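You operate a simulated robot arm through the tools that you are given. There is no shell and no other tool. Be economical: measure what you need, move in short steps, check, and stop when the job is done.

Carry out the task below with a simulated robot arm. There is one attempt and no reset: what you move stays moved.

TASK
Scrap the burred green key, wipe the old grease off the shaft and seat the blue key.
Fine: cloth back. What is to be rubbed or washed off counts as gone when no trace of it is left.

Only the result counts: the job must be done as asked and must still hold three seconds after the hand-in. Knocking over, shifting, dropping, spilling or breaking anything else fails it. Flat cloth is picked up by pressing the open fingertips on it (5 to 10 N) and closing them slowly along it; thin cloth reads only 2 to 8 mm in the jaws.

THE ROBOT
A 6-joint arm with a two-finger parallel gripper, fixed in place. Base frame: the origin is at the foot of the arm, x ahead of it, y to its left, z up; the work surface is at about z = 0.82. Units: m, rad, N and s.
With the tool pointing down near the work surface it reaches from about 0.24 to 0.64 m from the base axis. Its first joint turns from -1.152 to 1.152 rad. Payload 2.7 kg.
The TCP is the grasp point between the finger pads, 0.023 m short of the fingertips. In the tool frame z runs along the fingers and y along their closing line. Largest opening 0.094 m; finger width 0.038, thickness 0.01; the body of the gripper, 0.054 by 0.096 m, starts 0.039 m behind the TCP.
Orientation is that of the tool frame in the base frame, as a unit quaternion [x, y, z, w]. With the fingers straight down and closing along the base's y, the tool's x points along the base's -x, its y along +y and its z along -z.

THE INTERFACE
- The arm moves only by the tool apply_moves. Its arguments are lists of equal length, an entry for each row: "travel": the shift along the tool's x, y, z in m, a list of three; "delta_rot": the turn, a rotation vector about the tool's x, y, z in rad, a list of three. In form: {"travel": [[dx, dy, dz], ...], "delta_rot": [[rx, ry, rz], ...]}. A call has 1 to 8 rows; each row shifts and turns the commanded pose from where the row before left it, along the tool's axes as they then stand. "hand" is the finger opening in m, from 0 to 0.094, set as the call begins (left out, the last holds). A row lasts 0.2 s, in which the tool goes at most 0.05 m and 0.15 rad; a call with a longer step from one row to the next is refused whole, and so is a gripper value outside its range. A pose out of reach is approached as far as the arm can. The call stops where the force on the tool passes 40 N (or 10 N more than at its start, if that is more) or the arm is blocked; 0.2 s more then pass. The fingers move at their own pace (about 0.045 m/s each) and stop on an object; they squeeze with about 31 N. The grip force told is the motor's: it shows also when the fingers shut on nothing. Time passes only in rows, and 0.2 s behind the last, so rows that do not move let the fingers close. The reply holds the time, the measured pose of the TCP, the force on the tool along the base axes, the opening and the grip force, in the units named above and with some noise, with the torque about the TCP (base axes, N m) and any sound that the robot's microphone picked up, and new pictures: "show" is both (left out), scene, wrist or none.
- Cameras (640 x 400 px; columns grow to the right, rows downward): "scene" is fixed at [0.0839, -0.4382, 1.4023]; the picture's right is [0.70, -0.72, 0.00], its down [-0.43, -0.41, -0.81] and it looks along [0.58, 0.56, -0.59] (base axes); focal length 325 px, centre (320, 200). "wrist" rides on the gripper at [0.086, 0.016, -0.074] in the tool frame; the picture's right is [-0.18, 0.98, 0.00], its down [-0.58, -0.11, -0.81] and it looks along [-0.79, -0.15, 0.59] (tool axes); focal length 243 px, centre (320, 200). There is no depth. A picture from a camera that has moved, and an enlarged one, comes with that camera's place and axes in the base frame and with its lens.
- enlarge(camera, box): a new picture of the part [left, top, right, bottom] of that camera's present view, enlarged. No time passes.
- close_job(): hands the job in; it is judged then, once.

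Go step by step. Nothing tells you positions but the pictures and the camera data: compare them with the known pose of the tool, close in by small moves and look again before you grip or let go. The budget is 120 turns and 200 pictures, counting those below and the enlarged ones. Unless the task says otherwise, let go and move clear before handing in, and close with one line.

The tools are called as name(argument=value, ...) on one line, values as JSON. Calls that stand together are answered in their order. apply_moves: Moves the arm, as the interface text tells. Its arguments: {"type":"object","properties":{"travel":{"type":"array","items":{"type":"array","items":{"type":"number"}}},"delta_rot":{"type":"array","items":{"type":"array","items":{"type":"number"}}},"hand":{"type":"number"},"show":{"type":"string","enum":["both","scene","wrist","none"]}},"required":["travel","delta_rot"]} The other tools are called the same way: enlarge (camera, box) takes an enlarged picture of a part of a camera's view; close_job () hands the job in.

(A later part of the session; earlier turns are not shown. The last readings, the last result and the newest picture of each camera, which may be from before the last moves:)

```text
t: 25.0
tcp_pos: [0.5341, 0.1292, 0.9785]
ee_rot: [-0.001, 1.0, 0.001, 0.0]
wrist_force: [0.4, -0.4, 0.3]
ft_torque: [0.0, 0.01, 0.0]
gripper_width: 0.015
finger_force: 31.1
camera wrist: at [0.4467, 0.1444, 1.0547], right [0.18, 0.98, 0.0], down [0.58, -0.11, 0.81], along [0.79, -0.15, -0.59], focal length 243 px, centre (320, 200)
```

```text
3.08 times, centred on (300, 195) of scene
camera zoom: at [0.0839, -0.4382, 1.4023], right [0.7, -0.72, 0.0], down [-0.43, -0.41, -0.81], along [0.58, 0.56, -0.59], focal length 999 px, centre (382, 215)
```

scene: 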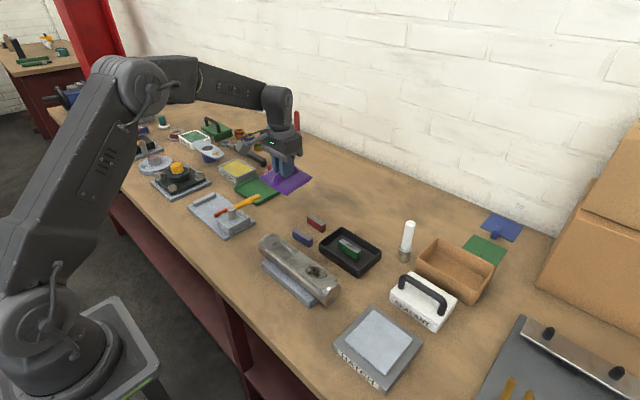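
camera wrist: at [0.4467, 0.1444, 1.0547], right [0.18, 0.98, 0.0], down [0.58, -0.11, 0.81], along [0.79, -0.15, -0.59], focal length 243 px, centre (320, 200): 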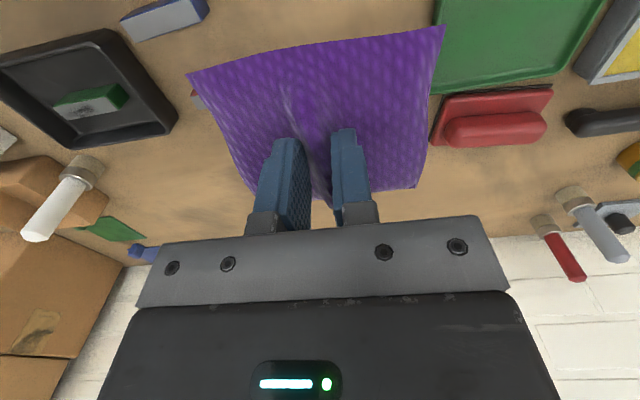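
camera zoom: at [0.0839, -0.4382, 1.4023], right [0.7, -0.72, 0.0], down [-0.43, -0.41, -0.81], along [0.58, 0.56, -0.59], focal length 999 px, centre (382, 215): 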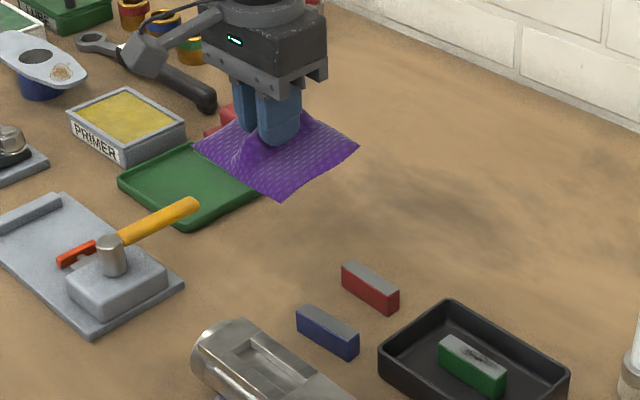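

The cloth is held flat like a pad and nothing else moved. I'll carry it over the grease at (0.402, -0.117).

apply_moves(travel=[[0.022, -0.041, 0], [0.022, -0.041, 0], [0.022, -0.041, 0], [0.022, -0.041, 0], [0.022, -0.041, 0], [0.022, -0.041, 0], [0, 0, 0.04], [0, 0, 0]], delta_rot=[[0, 0, 0], [0, 0, 0], [0, 0, 0], [0, 0, 0], [0, 0, 0], [0, 0, 0], [0, 0, 0], [0, 0, 0]])

enlarge(camera="scene", box=[240, 190, 400, 310])

```text
t: 26.8
tcp_pos: [0.4005, -0.1194, 0.9374]
ee_rot: [-0.002, 1.0, 0.001, 0.0]
wrist_force: [0.0, -0.2, -0.6]
ft_torque: [0.0, -0.03, 0.03]
gripper_width: 0.0148
finger_force: 31.1
camera wrist: at [0.3146, -0.1038, 1.0134], right [0.18, 0.98, 0.0], down [0.58, -0.11, 0.81], along [0.79, -0.15, -0.59], focal length 243 px, centre (320, 200)
```

scene: 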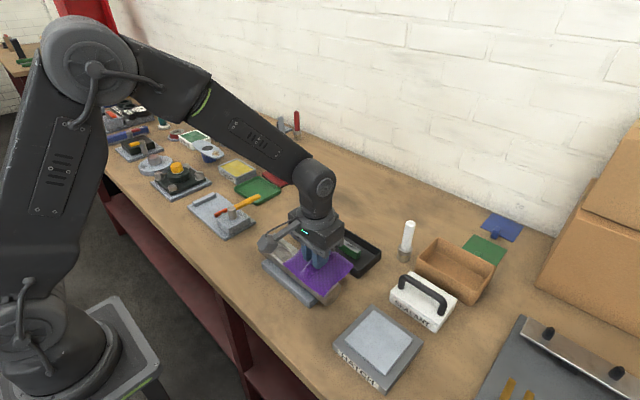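
wrist: 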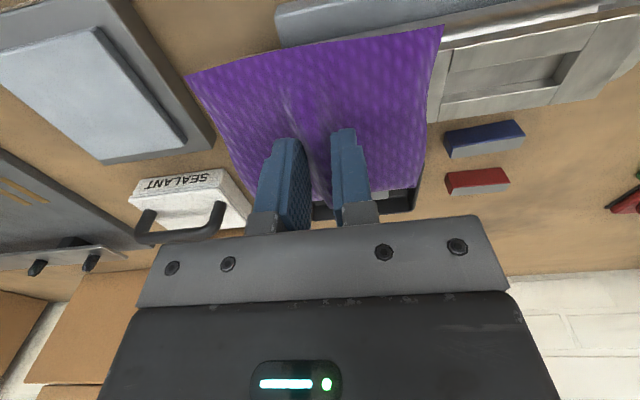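

```text
3.33 times, centred on (320, 250) of scene
camera zoom: at [0.0839, -0.4382, 1.4023], right [0.7, -0.72, 0.0], down [-0.43, -0.41, -0.81], along [0.58, 0.56, -0.59], focal length 1082 px, centre (320, 33)
```

zoom: 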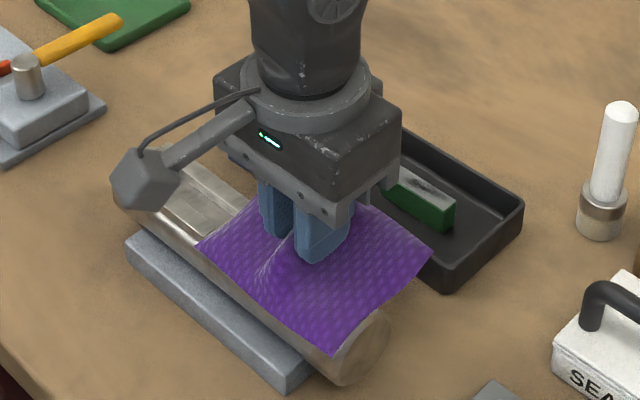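

Positioned over the grease. I'll descend in fine steps until light contact.

apply_moves(travel=[[0, 0, 0.015], [0, 0, 0.01], [0, 0, 0.003], [0, 0, 0.002], [0, 0, 0]], delta_rot=[[0, 0, 0], [0, 0, 0], [0, 0, 0], [0, 0, 0], [0, 0, 0]], show="none")

```text
t: 27.4
tcp_pos: [0.4031, -0.119, 0.919]
ee_rot: [-0.002, 1.0, -0.001, 0.004]
wrist_force: [-1.3, 1.0, 5.8]
ft_torque: [0.08, 0.24, -0.04]
gripper_width: 0.0149
finger_force: 31.1
stopped in row 3: the force on the tool passed its limit at 42 N (the readings are from after the stop); the commanded pose is now the measured one
```

Contact came firmly at z≈0.918. I'll look before rubbing.

apply_moves(travel=[[0, 0, -0.001]], delta_rot=[[0, 0, 0]])

enlarge(camera="scene", box=[240, 190, 400, 310])

enlarge(camera="wrist", box=[160, 0, 480, 220])

```text
t: 27.8
tcp_pos: [0.403, -0.1193, 0.9196]
ee_rot: [-0.001, 1.0, 0.0, 0.005]
wrist_force: [0.9, -0.1, 0.0]
ft_torque: [0.03, 0.01, 0.0]
gripper_width: 0.0146
finger_force: 30.6
camera wrist: at [0.3163, -0.1037, 0.9939], right [0.18, 0.98, 0.0], down [0.57, -0.11, 0.81], along [0.8, -0.15, -0.58], focal length 243 px, centre (320, 200)
```

scene: 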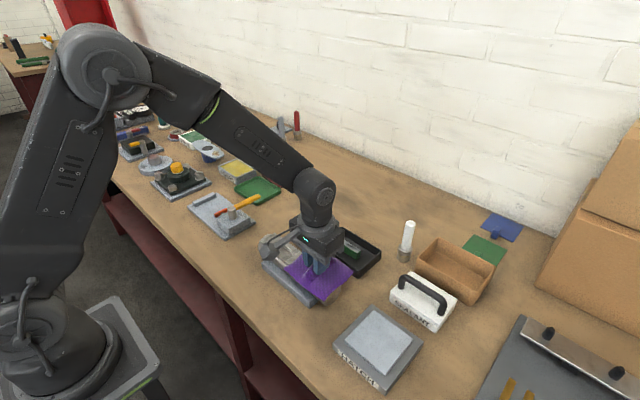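
wrist: 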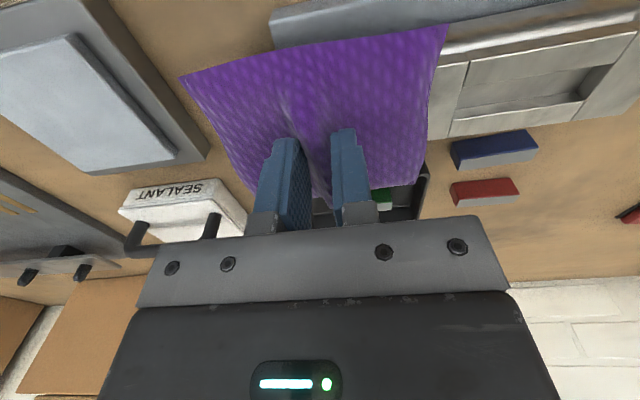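

```text
3.33 times, centred on (320, 250) of scene
camera zoom: at [0.0839, -0.4382, 1.4023], right [0.7, -0.72, 0.0], down [-0.43, -0.41, -0.81], along [0.58, 0.56, -0.59], focal length 1082 px, centre (320, 33)
```

zoom: 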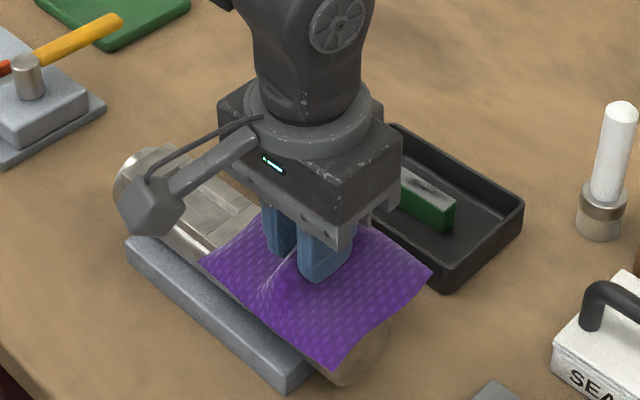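

```text
1.82 times, centred on (320, 110) of wrist
camera zoom: at [0.3163, -0.1037, 0.9939], right [0.18, 0.98, 0.0], down [0.57, -0.11, 0.81], along [0.8, -0.15, -0.58], focal length 441 px, centre (320, 364)
```

zoom: 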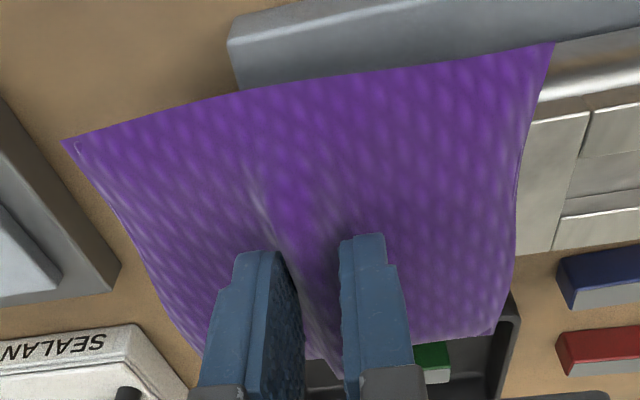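

The cloth is over the grease and now just above contact. I'll correct the slight tilt and press down 1 mm at a time.

apply_moves(travel=[[0, 0, 0], [0, 0, 0.001], [0, 0, 0.001], [0, 0, 0]], delta_rot=[[0, 0.01, 0], [0, 0, 0], [0, 0, 0], [0, 0, 0]], show="none")

```text
t: 28.8
tcp_pos: [0.4034, -0.1193, 0.9195]
ee_rot: [-0.002, 1.0, -0.001, 0.0]
wrist_force: [-5.8, 2.3, 21.9]
ft_torque: [0.11, 0.77, -0.07]
gripper_width: 0.0146
finger_force: 31.0
```

Contact is at 22 N, so I'll ease off slightly and rub in small strokes.

apply_moves(travel=[[0, 0, -0.001], [0, 0.015, 0], [0, -0.015, 0], [0, -0.015, 0], [0, 0.015, 0]], delta_rot=[[0, 0, 0], [0, 0, 0], [0, 0, 0], [0, 0, 0], [0, 0, 0]], show="none")

apply_moves(travel=[[0.01, 0, 0], [0, 0.02, 0], [0, -0.02, 0], [0, -0.02, 0], [0, 0.02, 0], [-0.01, 0, 0]], delta_rot=[[0, 0, 0], [0, 0, 0], [0, 0, 0], [0, 0, 0], [0, 0, 0], [0, 0, 0]], show="scene")

```text
t: 30.0
tcp_pos: [0.4053, -0.1208, 0.9187]
ee_rot: [-0.001, 1.0, 0.0, 0.0]
wrist_force: [0.7, -7.1, 17.0]
ft_torque: [-0.17, 0.43, 0.22]
gripper_width: 0.0149
finger_force: 30.9
```

```text
t: 31.4
tcp_pos: [0.4031, -0.1194, 0.9187]
ee_rot: [-0.002, 1.0, 0.0, -0.002]
wrist_force: [-1.5, -0.2, 3.5]
ft_torque: [-0.01, 0.18, 0.0]
gripper_width: 0.0146
finger_force: 30.4
```

scene: 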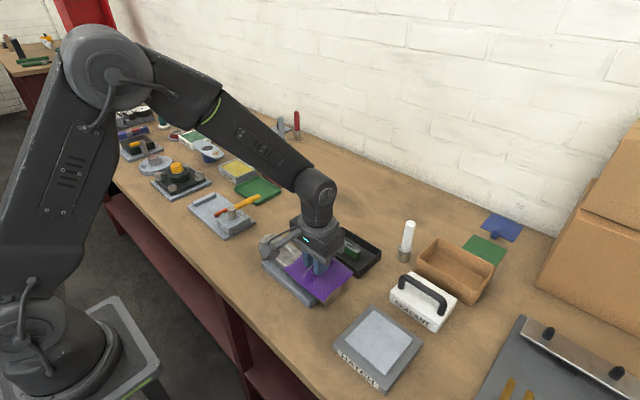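

I'll lift and shift aside to inspect the shaft.

apply_moves(travel=[[0, 0, -0.03], [0, 0, -0.04], [0, 0.045, 0], [0, 0.045, 0], [0, 0.03, 0], [0, 0, 0]], delta_rot=[[0, 0, 0], [0, 0, 0], [0, 0, 0], [0, 0, 0], [0, 0, 0], [0, 0, 0]], show="none")

enlarge(camera="scene", box=[240, 210, 360, 310])

enlarge(camera="wrist", box=[0, 0, 400, 220])

```text
t: 32.8
tcp_pos: [0.4032, 0.0005, 0.9887]
ee_rot: [-0.001, 1.0, 0.0, -0.001]
wrist_force: [0.2, 0.3, -0.5]
ft_torque: [0.01, -0.01, 0.01]
gripper_width: 0.0148
finger_force: 30.9
```

```text
4.00 times, centred on (300, 260) of scene
camera zoom: at [0.0839, -0.4382, 1.4023], right [0.7, -0.72, 0.0], down [-0.43, -0.41, -0.81], along [0.58, 0.56, -0.59], focal length 1299 px, centre (400, -40)
```

zoom: 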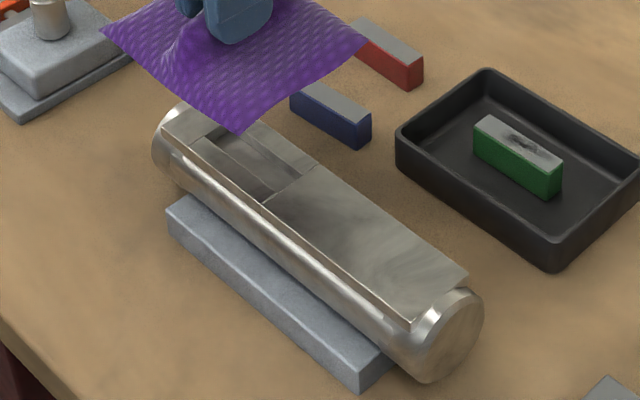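

```text
1.60 times, centred on (200, 110) of wrist
camera zoom: at [0.3166, 0.016, 1.0644], right [0.18, 0.98, 0.0], down [0.58, -0.11, 0.81], along [0.79, -0.15, -0.59], focal length 388 px, centre (512, 344)
```

zoom: 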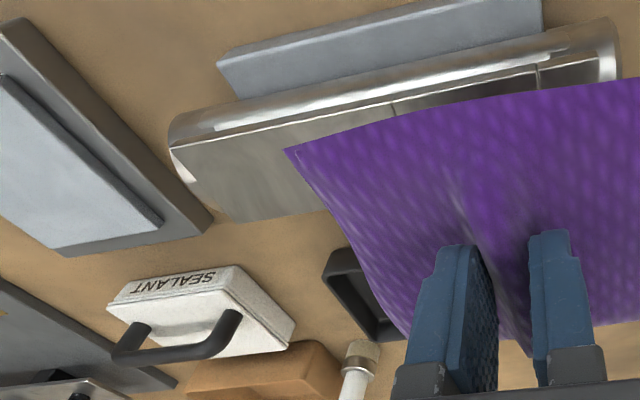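

The grease spot appears gone; I'll zoom tighter for faint residue and check the slot too.

enlarge(camera="scene", box=[295, 250, 345, 295])

enlarge(camera="scene", box=[275, 232, 325, 270])

```text
8.89 times, centred on (320, 272) of scene
camera zoom: at [0.0839, -0.4382, 1.4023], right [0.7, -0.72, 0.0], down [-0.43, -0.41, -0.81], along [0.58, 0.56, -0.59], focal length 2887 px, centre (320, -444)
```

zoom: 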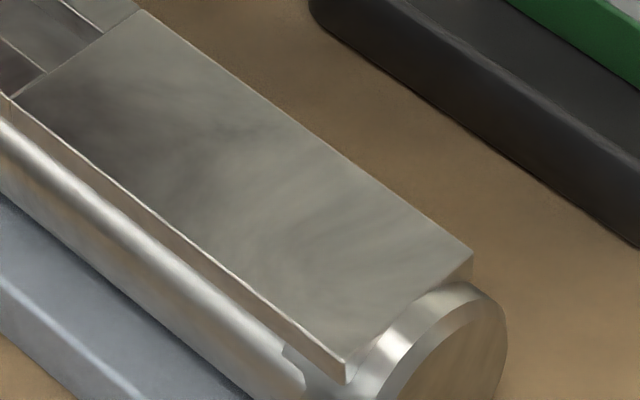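

```text
10.53 times, centred on (300, 251) of scene
camera zoom: at [0.0839, -0.4382, 1.4023], right [0.7, -0.72, 0.0], down [-0.43, -0.41, -0.81], along [0.58, 0.56, -0.59], focal length 3418 px, centre (530, -337)
```

zoom: 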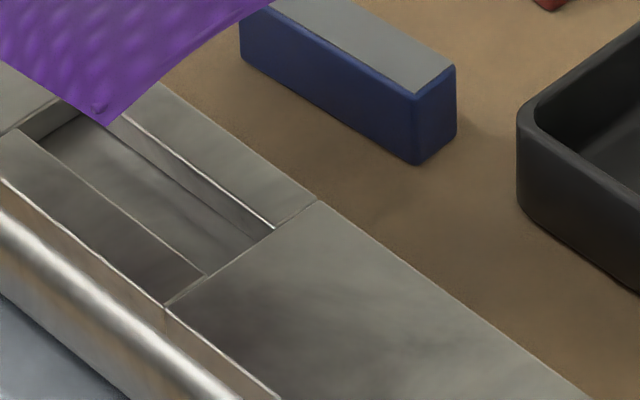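

The spot looks clean, and the remaining shading is probably reflection. I'll carry the cloth back above its place and re-check the shaft from there.

apply_moves(travel=[[-0.033, 0.032, 0], [-0.033, 0.032, 0], [-0.033, 0.032, 0], [-0.032, 0.0315, 0], [0, 0, 0]], delta_rot=[[0, 0, 0], [0, 0, 0], [0, 0, 0], [0, 0, 0], [0, 0, 0]], show="none")

enlarge(camera="scene", box=[255, 225, 345, 305])

enlarge(camera="scene", box=[220, 130, 380, 260])

```text
t: 34.0
tcp_pos: [0.5334, 0.13, 0.9877]
ee_rot: [-0.001, 1.0, -0.001, 0.0]
wrist_force: [-0.4, -0.5, -1.0]
ft_torque: [0.01, 0.0, 0.0]
gripper_width: 0.0146
finger_force: 30.9
```

```text
5.00 times, centred on (300, 265) of scene
camera zoom: at [0.0839, -0.4382, 1.4023], right [0.7, -0.72, 0.0], down [-0.43, -0.41, -0.81], along [0.58, 0.56, -0.59], focal length 1624 px, centre (420, -125)
```

zoom: 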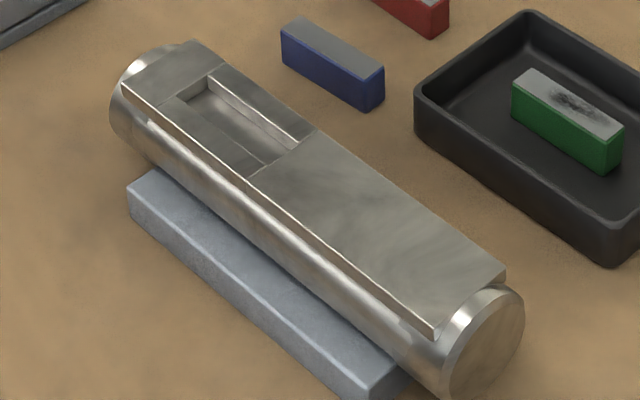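

```text
3.08 times, centred on (300, 195) of scene
camera zoom: at [0.0839, -0.4382, 1.4023], right [0.7, -0.72, 0.0], down [-0.43, -0.41, -0.81], along [0.58, 0.56, -0.59], focal length 999 px, centre (382, 215)
```

zoom: 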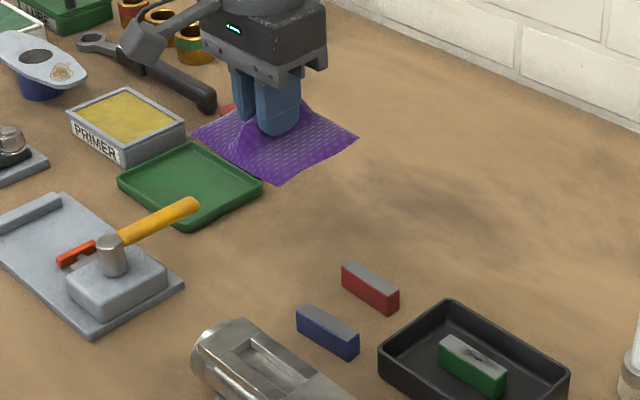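

The shaft is clean. I'll lower the cloth to its old place.

apply_moves(travel=[[0, 0, 0.04], [0, 0, 0.04], [0, 0, 0.04], [0, 0, 0.008], [0, 0, 0.004], [0, 0, 0.003], [0, 0, 0]], delta_rot=[[0, 0, 0], [0, 0, 0], [0, 0, 0], [0, 0, 0], [0, 0, 0], [0, 0, 0], [0, 0, 0]])

enlarge(camera="scene", box=[240, 160, 360, 260])

```text
t: 35.6
tcp_pos: [0.5345, 0.1272, 0.8555]
ee_rot: [-0.002, 1.0, 0.0, 0.002]
wrist_force: [-2.8, -3.0, 22.2]
ft_torque: [-0.08, 1.1, 0.08]
gripper_width: 0.015
finger_force: 31.1
camera wrist: at [0.4476, 0.1437, 0.9306], right [0.18, 0.98, 0.0], down [0.58, -0.11, 0.81], along [0.79, -0.15, -0.59], focal length 243 px, centre (320, 200)
```

scene: 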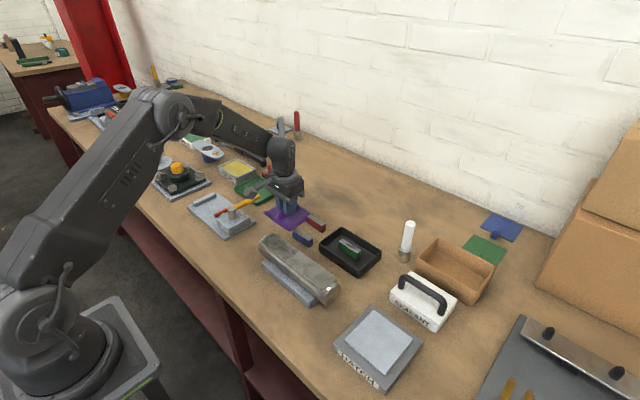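
wrist: 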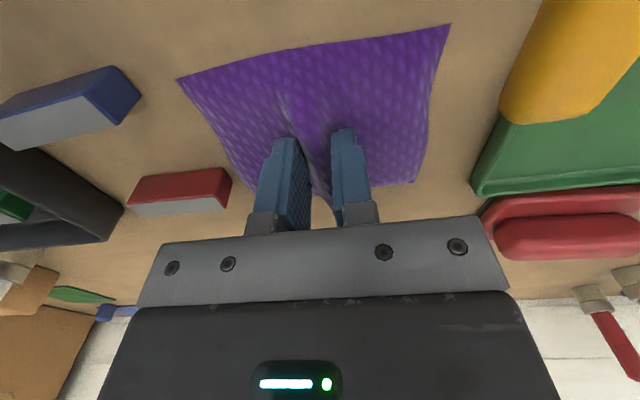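

```text
4.00 times, centred on (300, 210) of scene
camera zoom: at [0.0835, -0.4384, 1.4023], right [0.7, -0.72, 0.0], down [-0.43, -0.41, -0.81], along [0.58, 0.56, -0.59], focal length 1299 px, centre (400, 160)
```

zoom: 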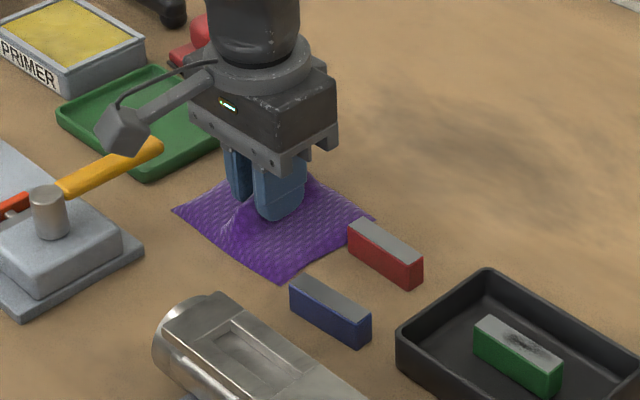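

The cloth touches its old place. I'll ease up 1.5 mm, open wide and rise.

apply_moves(travel=[[0, 0, -0.0015], [0, 0, 0]], delta_rot=[[0, 0, 0], [0, 0, 0]], show="none")

apply_moves(travel=[[0, 0, 0], [0, 0, 0], [0, 0, 0], [0, 0, -0.01], [0, 0, -0.03], [0, 0, -0.04], [0, 0, -0.04], [0, 0, 0]], delta_rot=[[0, 0, 0], [0, 0, 0], [0, 0, 0], [0, 0, 0], [0, 0, 0], [0, 0, 0], [0, 0, 0], [0, 0, 0]], hand=0.06)

enlarge(camera="scene", box=[240, 160, 360, 260])

enlarge(camera="wrist", box=[80, 0, 480, 200])

```text
t: 36.2
tcp_pos: [0.5346, 0.1288, 0.856]
ee_rot: [-0.001, 1.0, 0.0, 0.002]
wrist_force: [4.0, -1.2, 14.2]
ft_torque: [-0.04, 0.45, 0.08]
gripper_width: 0.0148
finger_force: 30.8
```

```text
t: 38.0
tcp_pos: [0.5339, 0.1289, 0.9751]
ee_rot: [0.0, 1.0, -0.001, -0.001]
wrist_force: [-0.6, 0.1, 0.2]
ft_torque: [0.0, 0.01, -0.01]
gripper_width: 0.0601
finger_force: 0.1
camera wrist: at [0.4481, 0.1446, 1.0501], right [0.18, 0.98, 0.0], down [0.58, -0.11, 0.81], along [0.79, -0.15, -0.59], focal length 243 px, centre (320, 200)
```

scene: 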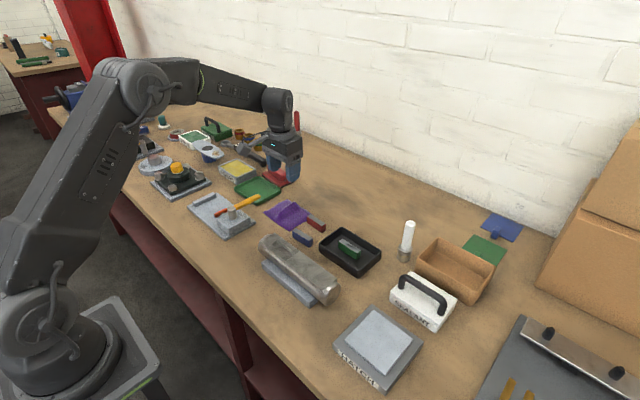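
wrist: 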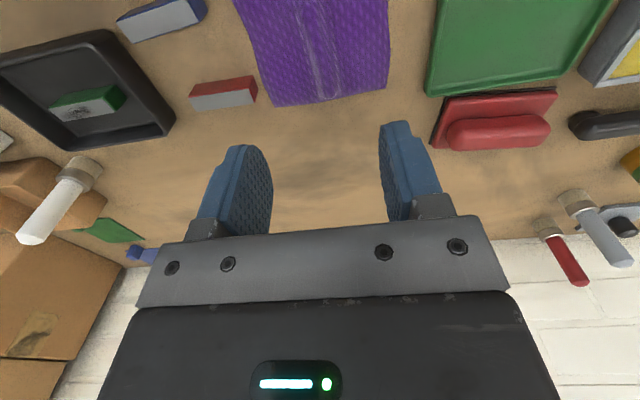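

```text
4.00 times, centred on (300, 210) of scene
camera zoom: at [0.0839, -0.4382, 1.4023], right [0.7, -0.72, 0.0], down [-0.43, -0.41, -0.81], along [0.58, 0.56, -0.59], focal length 1299 px, centre (400, 160)
```

zoom: 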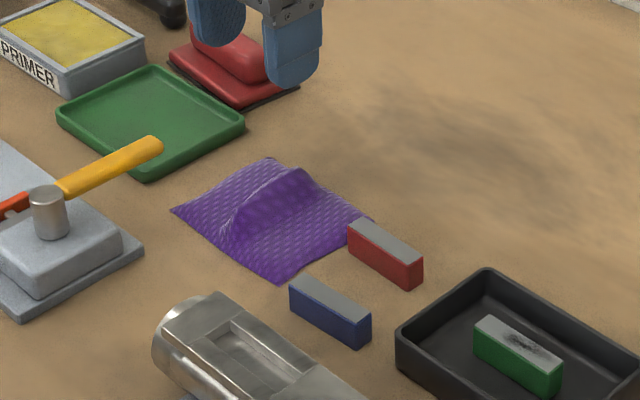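

```text
1.60 times, centred on (280, 100) of wrist
camera zoom: at [0.4481, 0.1446, 1.0501], right [0.18, 0.98, 0.0], down [0.58, -0.11, 0.81], along [0.79, -0.15, -0.59], focal length 388 px, centre (384, 360)
```

zoom: 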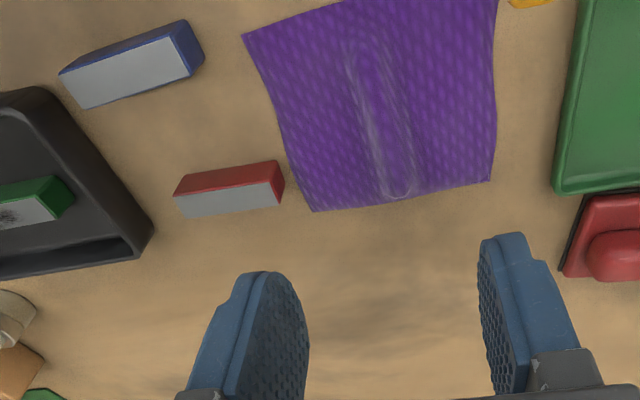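

The cloth is back as it was. Now the blue key, at about (0.490, 0.018) and lying roughly along y: I'll go above it with closing along x.

apply_moves(travel=[[0.015, -0.037, 0], [0.015, -0.037, 0], [0.014, -0.037, 0], [0, 0, 0], [0, 0, 0], [0, 0, 0], [0, 0, 0], [0, 0, 0]], delta_rot=[[0, 0, 0], [0, 0, 0], [0, 0, 0], [0, 0, -0.15], [0, 0, -0.15], [0, 0, -0.15], [0, 0, -0.15], [0, 0, -0.15]], hand=0.05, show="none")

apply_moves(travel=[[0, 0, 0], [0, 0, 0], [0, 0, 0], [0, 0, 0], [0, 0, 0], [0, 0, 0.03], [0, 0, 0]], delta_rot=[[0, 0, -0.15], [0, 0, -0.15], [0, 0, -0.15], [0, 0, -0.15], [0, 0, -0.15], [0, 0, -0.07], [0, 0, 0]])

enlarge(camera="wrist", box=[220, 0, 420, 130])

enlarge(camera="scene", box=[270, 200, 350, 260])

```text
t: 39.8
tcp_pos: [0.4906, 0.0168, 0.9743]
ee_rot: [-0.369, 0.93, -0.001, -0.001]
wrist_force: [0.9, 0.2, -0.2]
ft_torque: [-0.01, 0.01, -0.02]
gripper_width: 0.0498
finger_force: 0.0
```

```text
t: 41.4
tcp_pos: [0.4899, 0.0164, 0.9441]
ee_rot: [0.708, -0.706, -0.001, 0.001]
wrist_force: [0.2, 0.0, -1.1]
ft_torque: [0.02, -0.03, 0.01]
gripper_width: 0.0499
finger_force: 0.1
camera wrist: at [0.474, -0.0697, 1.0204], right [-0.98, 0.18, 0.0], down [0.11, 0.58, 0.81], along [0.15, 0.79, -0.59], focal length 243 px, centre (320, 200)
```

scene: 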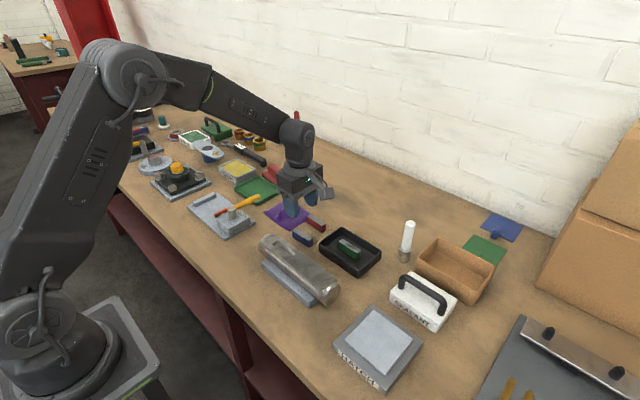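
wrist: 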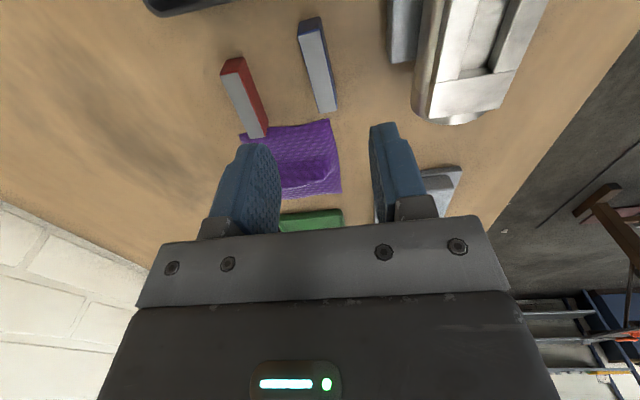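

```text
3.08 times, centred on (320, 65) of wrist
camera zoom: at [0.474, -0.0697, 1.0204], right [-0.98, 0.18, 0.0], down [0.11, 0.58, 0.81], along [0.15, 0.79, -0.59], focal length 746 px, centre (320, 615)
```

zoom: 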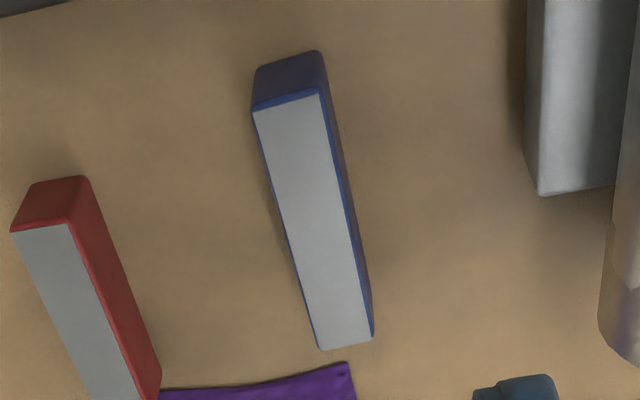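

```text
6.67 times, centred on (310, 230) of scene
camera zoom: at [0.0839, -0.4382, 1.4023], right [0.7, -0.72, 0.0], down [-0.43, -0.41, -0.81], along [0.58, 0.56, -0.59], focal length 2165 px, centre (387, 0)
```

zoom: 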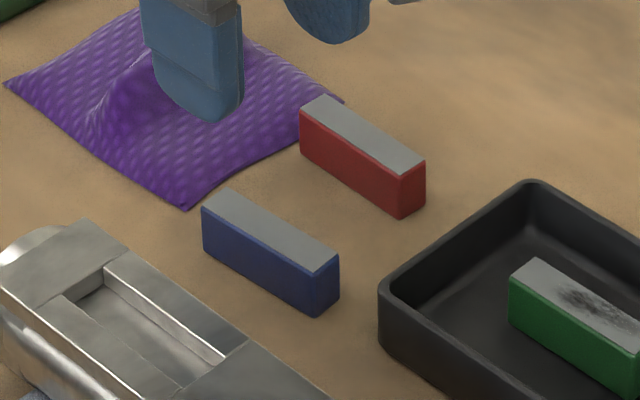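

The blue key is centred at (0.4903, 0.017), turned about 0.065 rad counter-clockwise. I'll rotate to match and descend astride it.

apply_moves(travel=[[-0.0007, -0.0004, 0], [0, 0, 0.03], [0, 0, 0.03], [0, 0, 0.02], [0, 0, 0.007], [0, 0, 0]], delta_rot=[[0, 0, -0.065], [0, 0, 0], [0, 0, 0], [0, 0, 0], [0, 0, 0], [0, 0, 0]])

enlarge(camera="scene", box=[260, 190, 360, 260])

enlarge(camera="wrist", box=[200, 60, 440, 230])

```text
t: 42.8
tcp_pos: [0.4899, 0.0178, 0.8587]
ee_rot: [0.73, -0.684, 0.0, 0.001]
wrist_force: [0.3, -0.4, -0.2]
ft_torque: [0.0, 0.03, 0.0]
gripper_width: 0.0501
finger_force: 0.0
camera wrist: at [0.4801, -0.069, 0.934], right [-0.99, 0.12, 0.0], down [0.07, 0.59, 0.81], along [0.1, 0.8, -0.59], focal length 243 px, centre (320, 200)
```

scene: 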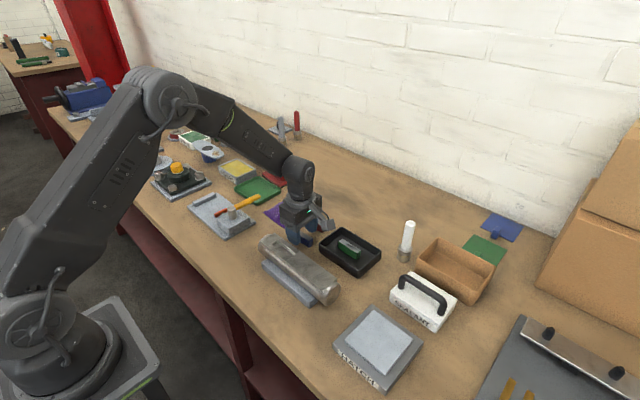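
wrist: 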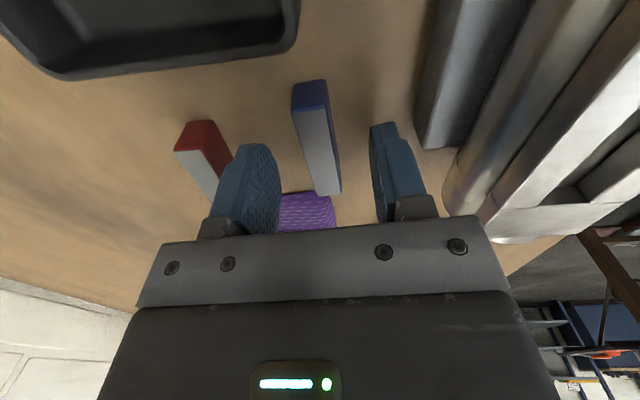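

```text
5.71 times, centred on (310, 225) of scene
camera zoom: at [0.0839, -0.4382, 1.4023], right [0.7, -0.72, 0.0], down [-0.43, -0.41, -0.81], along [0.58, 0.56, -0.59], focal length 1856 px, centre (377, 57)
```

zoom: 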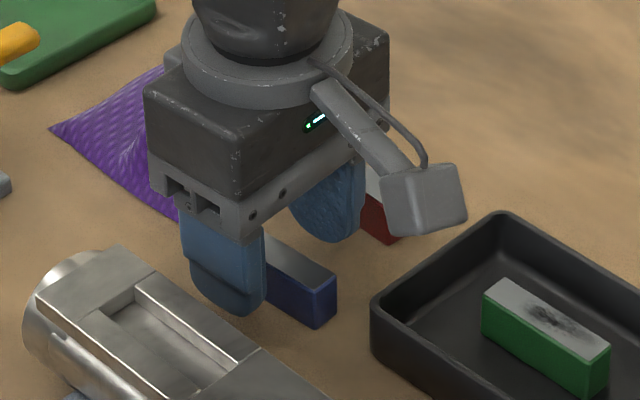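

```text
2.35 times, centred on (320, 145) of wrist
camera zoom: at [0.4801, -0.069, 0.934], right [-0.99, 0.12, 0.0], down [0.07, 0.59, 0.81], along [0.1, 0.8, -0.59], focal length 571 px, centre (320, 329)
```

zoom: 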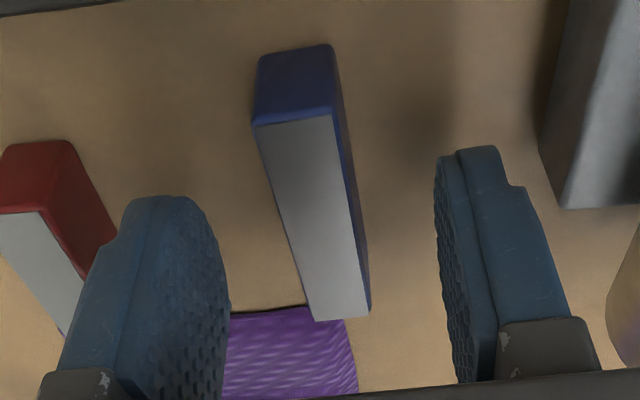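

The fingers are astride the key and clear of the red one. Closing now.

apply_moves(travel=[[0, 0, 0], [0, 0, 0], [0, 0, 0], [0, 0, 0], [0, 0, 0]], delta_rot=[[0, 0, 0], [0, 0, 0], [0, 0, 0], [0, 0, 0], [0, 0, 0]], hand=0.0, show="none")

apply_moves(travel=[[0, 0, -0.01], [0, 0, -0.03], [0, 0, -0.04], [0, 0, -0.03], [0, 0, 0]], delta_rot=[[0, 0, 0], [0, 0, 0], [0, 0, 0], [0, 0, 0], [0, 0, 0]])

enlarge(camera="wrist", box=[240, 60, 400, 230])

```text
t: 44.0
tcp_pos: [0.4901, 0.0184, 0.8586]
ee_rot: [0.73, -0.683, -0.001, 0.001]
wrist_force: [0.3, -1.0, -0.7]
ft_torque: [0.03, 0.01, 0.02]
gripper_width: 0.0156
finger_force: 31.0
```

```text
t: 45.2
tcp_pos: [0.4904, 0.0171, 0.969]
ee_rot: [0.73, -0.683, 0.0, 0.0]
wrist_force: [-0.3, 0.4, -2.4]
ft_torque: [0.02, 0.01, -0.03]
gripper_width: 0.0153
finger_force: 31.4
camera wrist: at [0.4802, -0.0693, 1.0447], right [-0.99, 0.12, 0.0], down [0.07, 0.59, 0.81], along [0.1, 0.8, -0.59], focal length 243 px, centre (320, 200)
```

scene: 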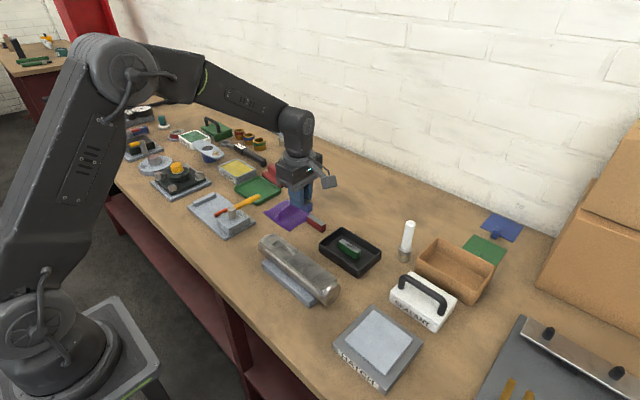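
wrist: 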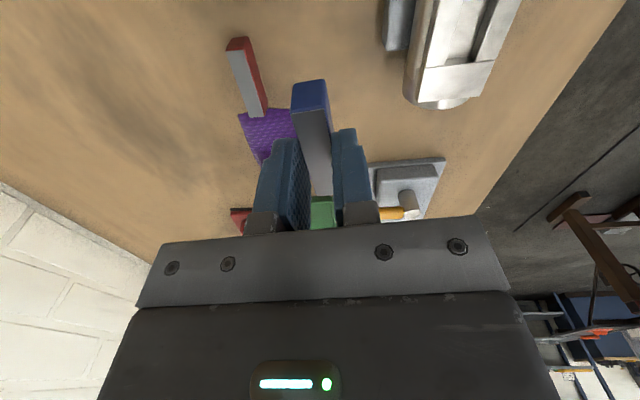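

```text
2.35 times, centred on (320, 145) of wrist
camera zoom: at [0.4802, -0.0693, 1.0447], right [-0.99, 0.12, 0.0], down [0.07, 0.59, 0.81], along [0.1, 0.8, -0.59], focal length 571 px, centre (320, 329)
```

zoom: 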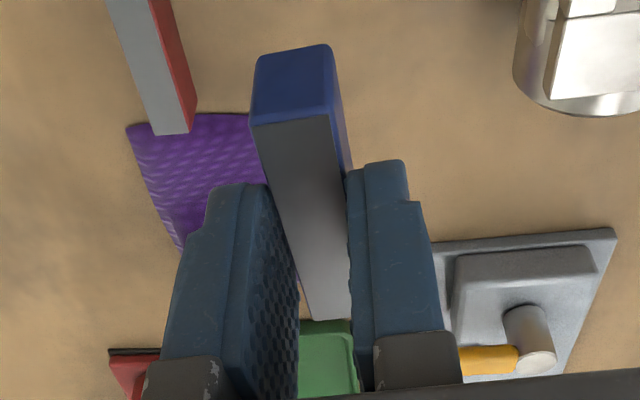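

The blue key is held, in the same place along the fingers as the green one was. I'll square up and go above the slot at (0.3993, -0.0176).

apply_moves(travel=[[0, 0, 0], [0.012, 0.0304, 0], [0.012, 0.0304, 0], [0.0107, 0.0303, 0], [0, 0, 0.015], [0, 0, 0]], delta_rot=[[0, 0, 0.0655], [0, 0, 0], [0, 0, 0], [0, 0, 0], [0, 0, 0], [0, 0, 0]])

enlarge(camera="scene", box=[250, 210, 330, 270])

enlarge(camera="wrist", box=[240, 0, 400, 200])

```text
t: 46.6
tcp_pos: [0.3992, -0.0174, 0.9526]
ee_rot: [0.707, -0.707, -0.001, 0.001]
wrist_force: [0.5, 0.6, -1.4]
ft_torque: [-0.01, -0.02, -0.01]
gripper_width: 0.0152
finger_force: 31.0
camera wrist: at [0.383, -0.1031, 1.0279], right [-0.98, 0.18, 0.0], down [0.11, 0.58, 0.81], along [0.15, 0.79, -0.59], focal length 243 px, centre (320, 200)
```

scene: 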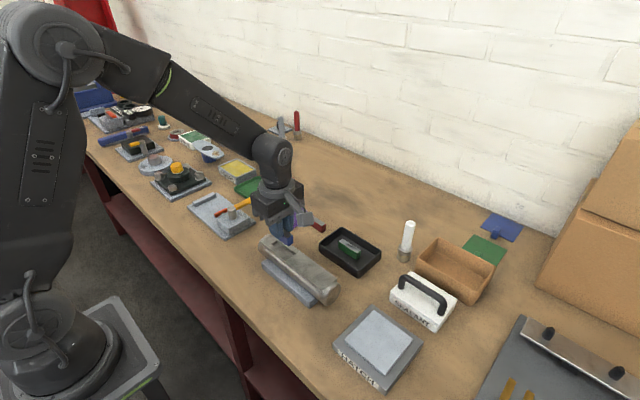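
wrist: 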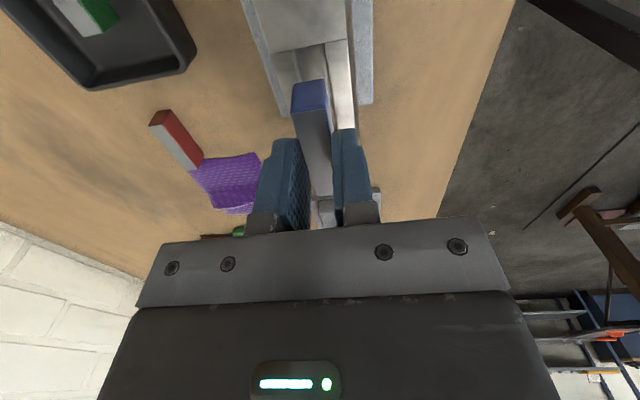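

```text
6.67 times, centred on (290, 240) of scene
camera zoom: at [0.0839, -0.4382, 1.4023], right [0.7, -0.72, 0.0], down [-0.43, -0.41, -0.81], along [0.58, 0.56, -0.59], focal length 2165 px, centre (520, -67)
```

zoom: 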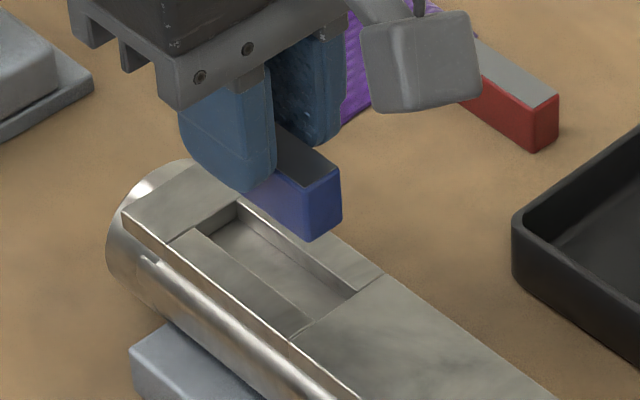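

```text
2.00 times, centred on (320, 100) of wrist
camera zoom: at [0.383, -0.1031, 1.0279], right [-0.98, 0.18, 0.0], down [0.11, 0.58, 0.81], along [0.15, 0.79, -0.59], focal length 485 px, centre (320, 400)
```

zoom: 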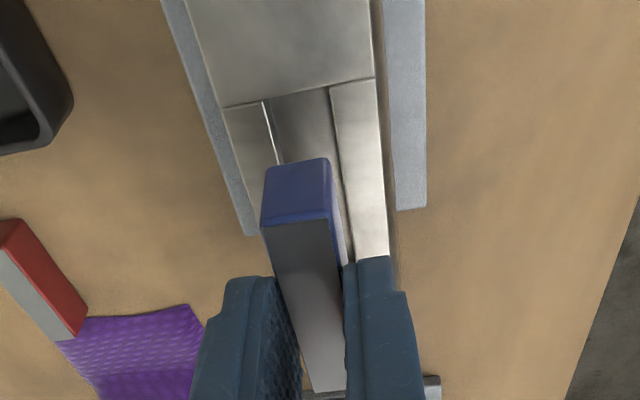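

Lined up above the slot. I'll lower until the key is just above the flat and check.

apply_moves(travel=[[0, 0, 0.012], [0, 0, 0.008], [0, 0, 0]], delta_rot=[[0, 0, 0], [0, 0, 0], [0, 0, 0]], show="none")

enlarge(camera="scene", box=[250, 220, 330, 280])

enlarge(camera="wrist", box=[260, 20, 380, 140])

```text
t: 47.4
tcp_pos: [0.4003, -0.0163, 0.9331]
ee_rot: [-0.707, 0.707, 0.0, 0.0]
wrist_force: [-0.4, 0.1, -1.1]
ft_torque: [0.04, 0.03, 0.01]
gripper_width: 0.0154
finger_force: 31.3
```

```text
6.67 times, centred on (290, 250) of scene
camera zoom: at [0.0839, -0.4382, 1.4023], right [0.7, -0.72, 0.0], down [-0.43, -0.41, -0.81], along [0.58, 0.56, -0.59], focal length 2165 px, centre (520, -133)
```

zoom: 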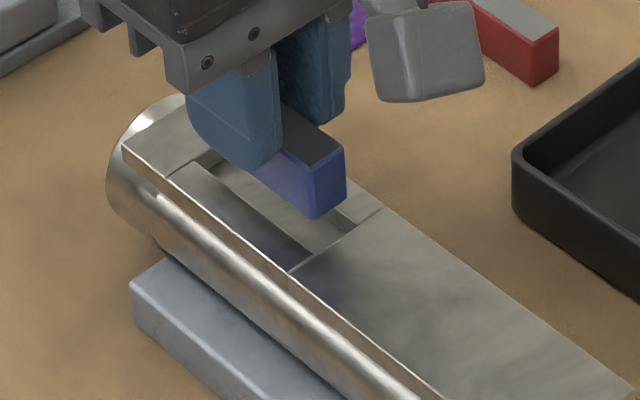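

```text
3.33 times, centred on (320, 80) of wrist
camera zoom: at [0.3831, -0.1038, 1.0084], right [-0.98, 0.18, 0.0], down [0.11, 0.58, 0.81], along [0.15, 0.79, -0.59], focal length 809 px, centre (320, 600)
```

zoom: 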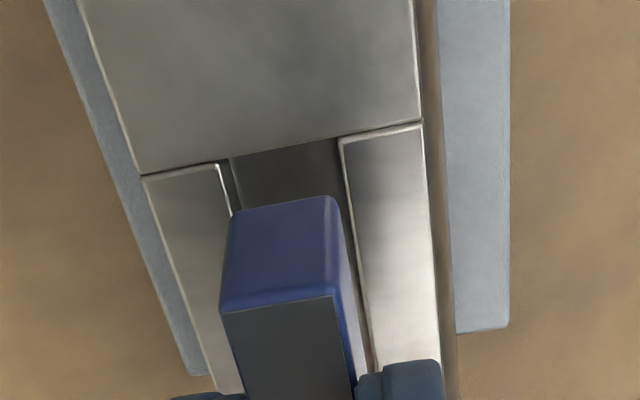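

Alignment looks good both ways. I'll lower in small steps, watching the force.

apply_moves(travel=[[0, 0, 0.004], [0, 0, 0.004], [0, 0, 0.003], [0, 0, 0]], delta_rot=[[0, 0, 0], [0, 0, 0], [0, 0, 0], [0, 0, 0]], show="none")

enlarge(camera="scene", box=[250, 220, 330, 280])

enlarge(camera="wrist", box=[260, 20, 380, 140])

```text
t: 48.4
tcp_pos: [0.3992, -0.0171, 0.9216]
ee_rot: [0.707, -0.707, 0.0, 0.0]
wrist_force: [0.1, 0.4, -0.4]
ft_torque: [0.0, -0.01, 0.0]
gripper_width: 0.0153
finger_force: 30.8
```

```text
6.67 times, centred on (290, 250) of scene
camera zoom: at [0.0839, -0.4382, 1.4023], right [0.7, -0.72, 0.0], down [-0.43, -0.41, -0.81], along [0.58, 0.56, -0.59], focal length 2165 px, centre (520, -133)
```

zoom: 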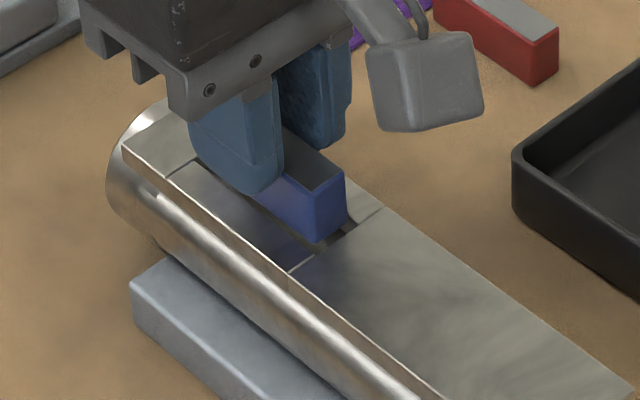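

```text
3.33 times, centred on (320, 80) of wrist
camera zoom: at [0.383, -0.1034, 0.9974], right [-0.98, 0.18, 0.0], down [0.11, 0.58, 0.81], along [0.15, 0.79, -0.59], focal length 809 px, centre (320, 600)
```

zoom: 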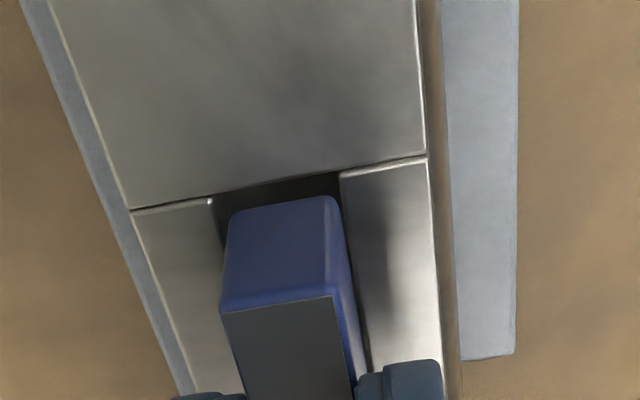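

The key is entering the slot with small gaps on each side. I'll shift 0.5 mm toward +x and lower to the floor.

apply_moves(travel=[[0, -0.0005, 0], [0, 0, 0.003], [0, 0, 0.003], [0, 0, 0.002], [0, 0, 0.001], [0, 0, 0]], delta_rot=[[0, 0, 0], [0, 0, 0], [0, 0, 0], [0, 0, 0], [0, 0, 0], [0, 0, 0]], show="none")

enlarge(camera="wrist", box=[260, 20, 380, 140])

enlarge(camera="scene", box=[250, 220, 330, 280])

```text
t: 49.8
tcp_pos: [0.4003, -0.0173, 0.9129]
ee_rot: [0.707, -0.707, 0.0, 0.001]
wrist_force: [-0.8, -0.5, -2.3]
ft_torque: [-0.02, -0.01, 0.01]
gripper_width: 0.0155
finger_force: 30.8
```

```text
3.33 times, centred on (320, 80) of wrist
camera zoom: at [0.384, -0.1037, 0.9885], right [-0.98, 0.18, 0.0], down [0.11, 0.58, 0.81], along [0.15, 0.79, -0.59], focal length 809 px, centre (320, 600)
```

zoom: 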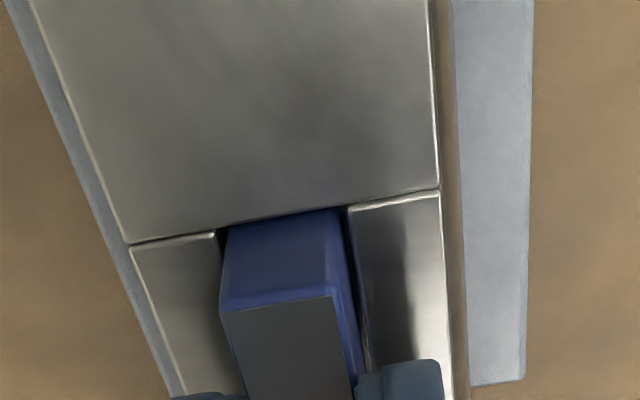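

```text
6.67 times, centred on (290, 250) of scene
camera zoom: at [0.0839, -0.4382, 1.4023], right [0.7, -0.72, 0.0], down [-0.43, -0.41, -0.81], along [0.58, 0.56, -0.59], focal length 2165 px, centre (520, -133)
```

zoom: 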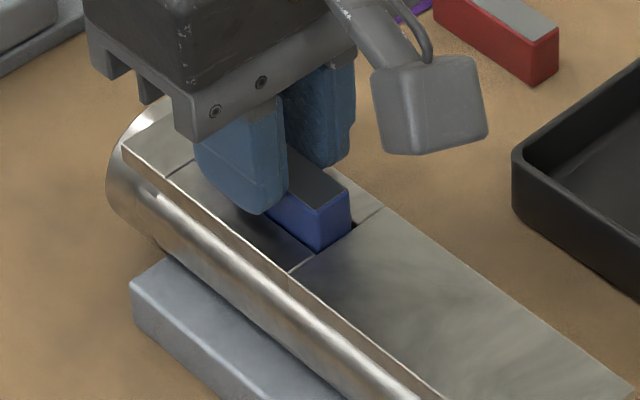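

The key is inside the slot with no contact force. I'll keep lowering until it bottoms.

apply_moves(travel=[[0, 0, 0.001], [0, 0, 0.001], [0, 0, 0.001], [0, 0, 0]], delta_rot=[[0, 0, 0], [0, 0, 0], [0, 0, 0], [0, 0, 0]], show="none")

apply_moves(travel=[[0, 0, 0.001], [0, 0, 0.0]], delta_rot=[[0, 0, 0], [0, 0, 0]], show="none")

```text
t: 50.8
tcp_pos: [0.4005, -0.0169, 0.9118]
ee_rot: [0.708, -0.707, 0.001, -0.001]
wrist_force: [-8.3, 2.0, 26.3]
ft_torque: [0.03, 0.19, -0.04]
gripper_width: 0.0158
finger_force: 30.8
```

```text
t: 51.4
tcp_pos: [0.4007, -0.0173, 0.9095]
ee_rot: [0.707, -0.707, 0.001, 0.0]
wrist_force: [-4.8, 0.3, 25.8]
ft_torque: [-0.01, 0.11, 0.01]
gripper_width: 0.0157
finger_force: 31.0
```

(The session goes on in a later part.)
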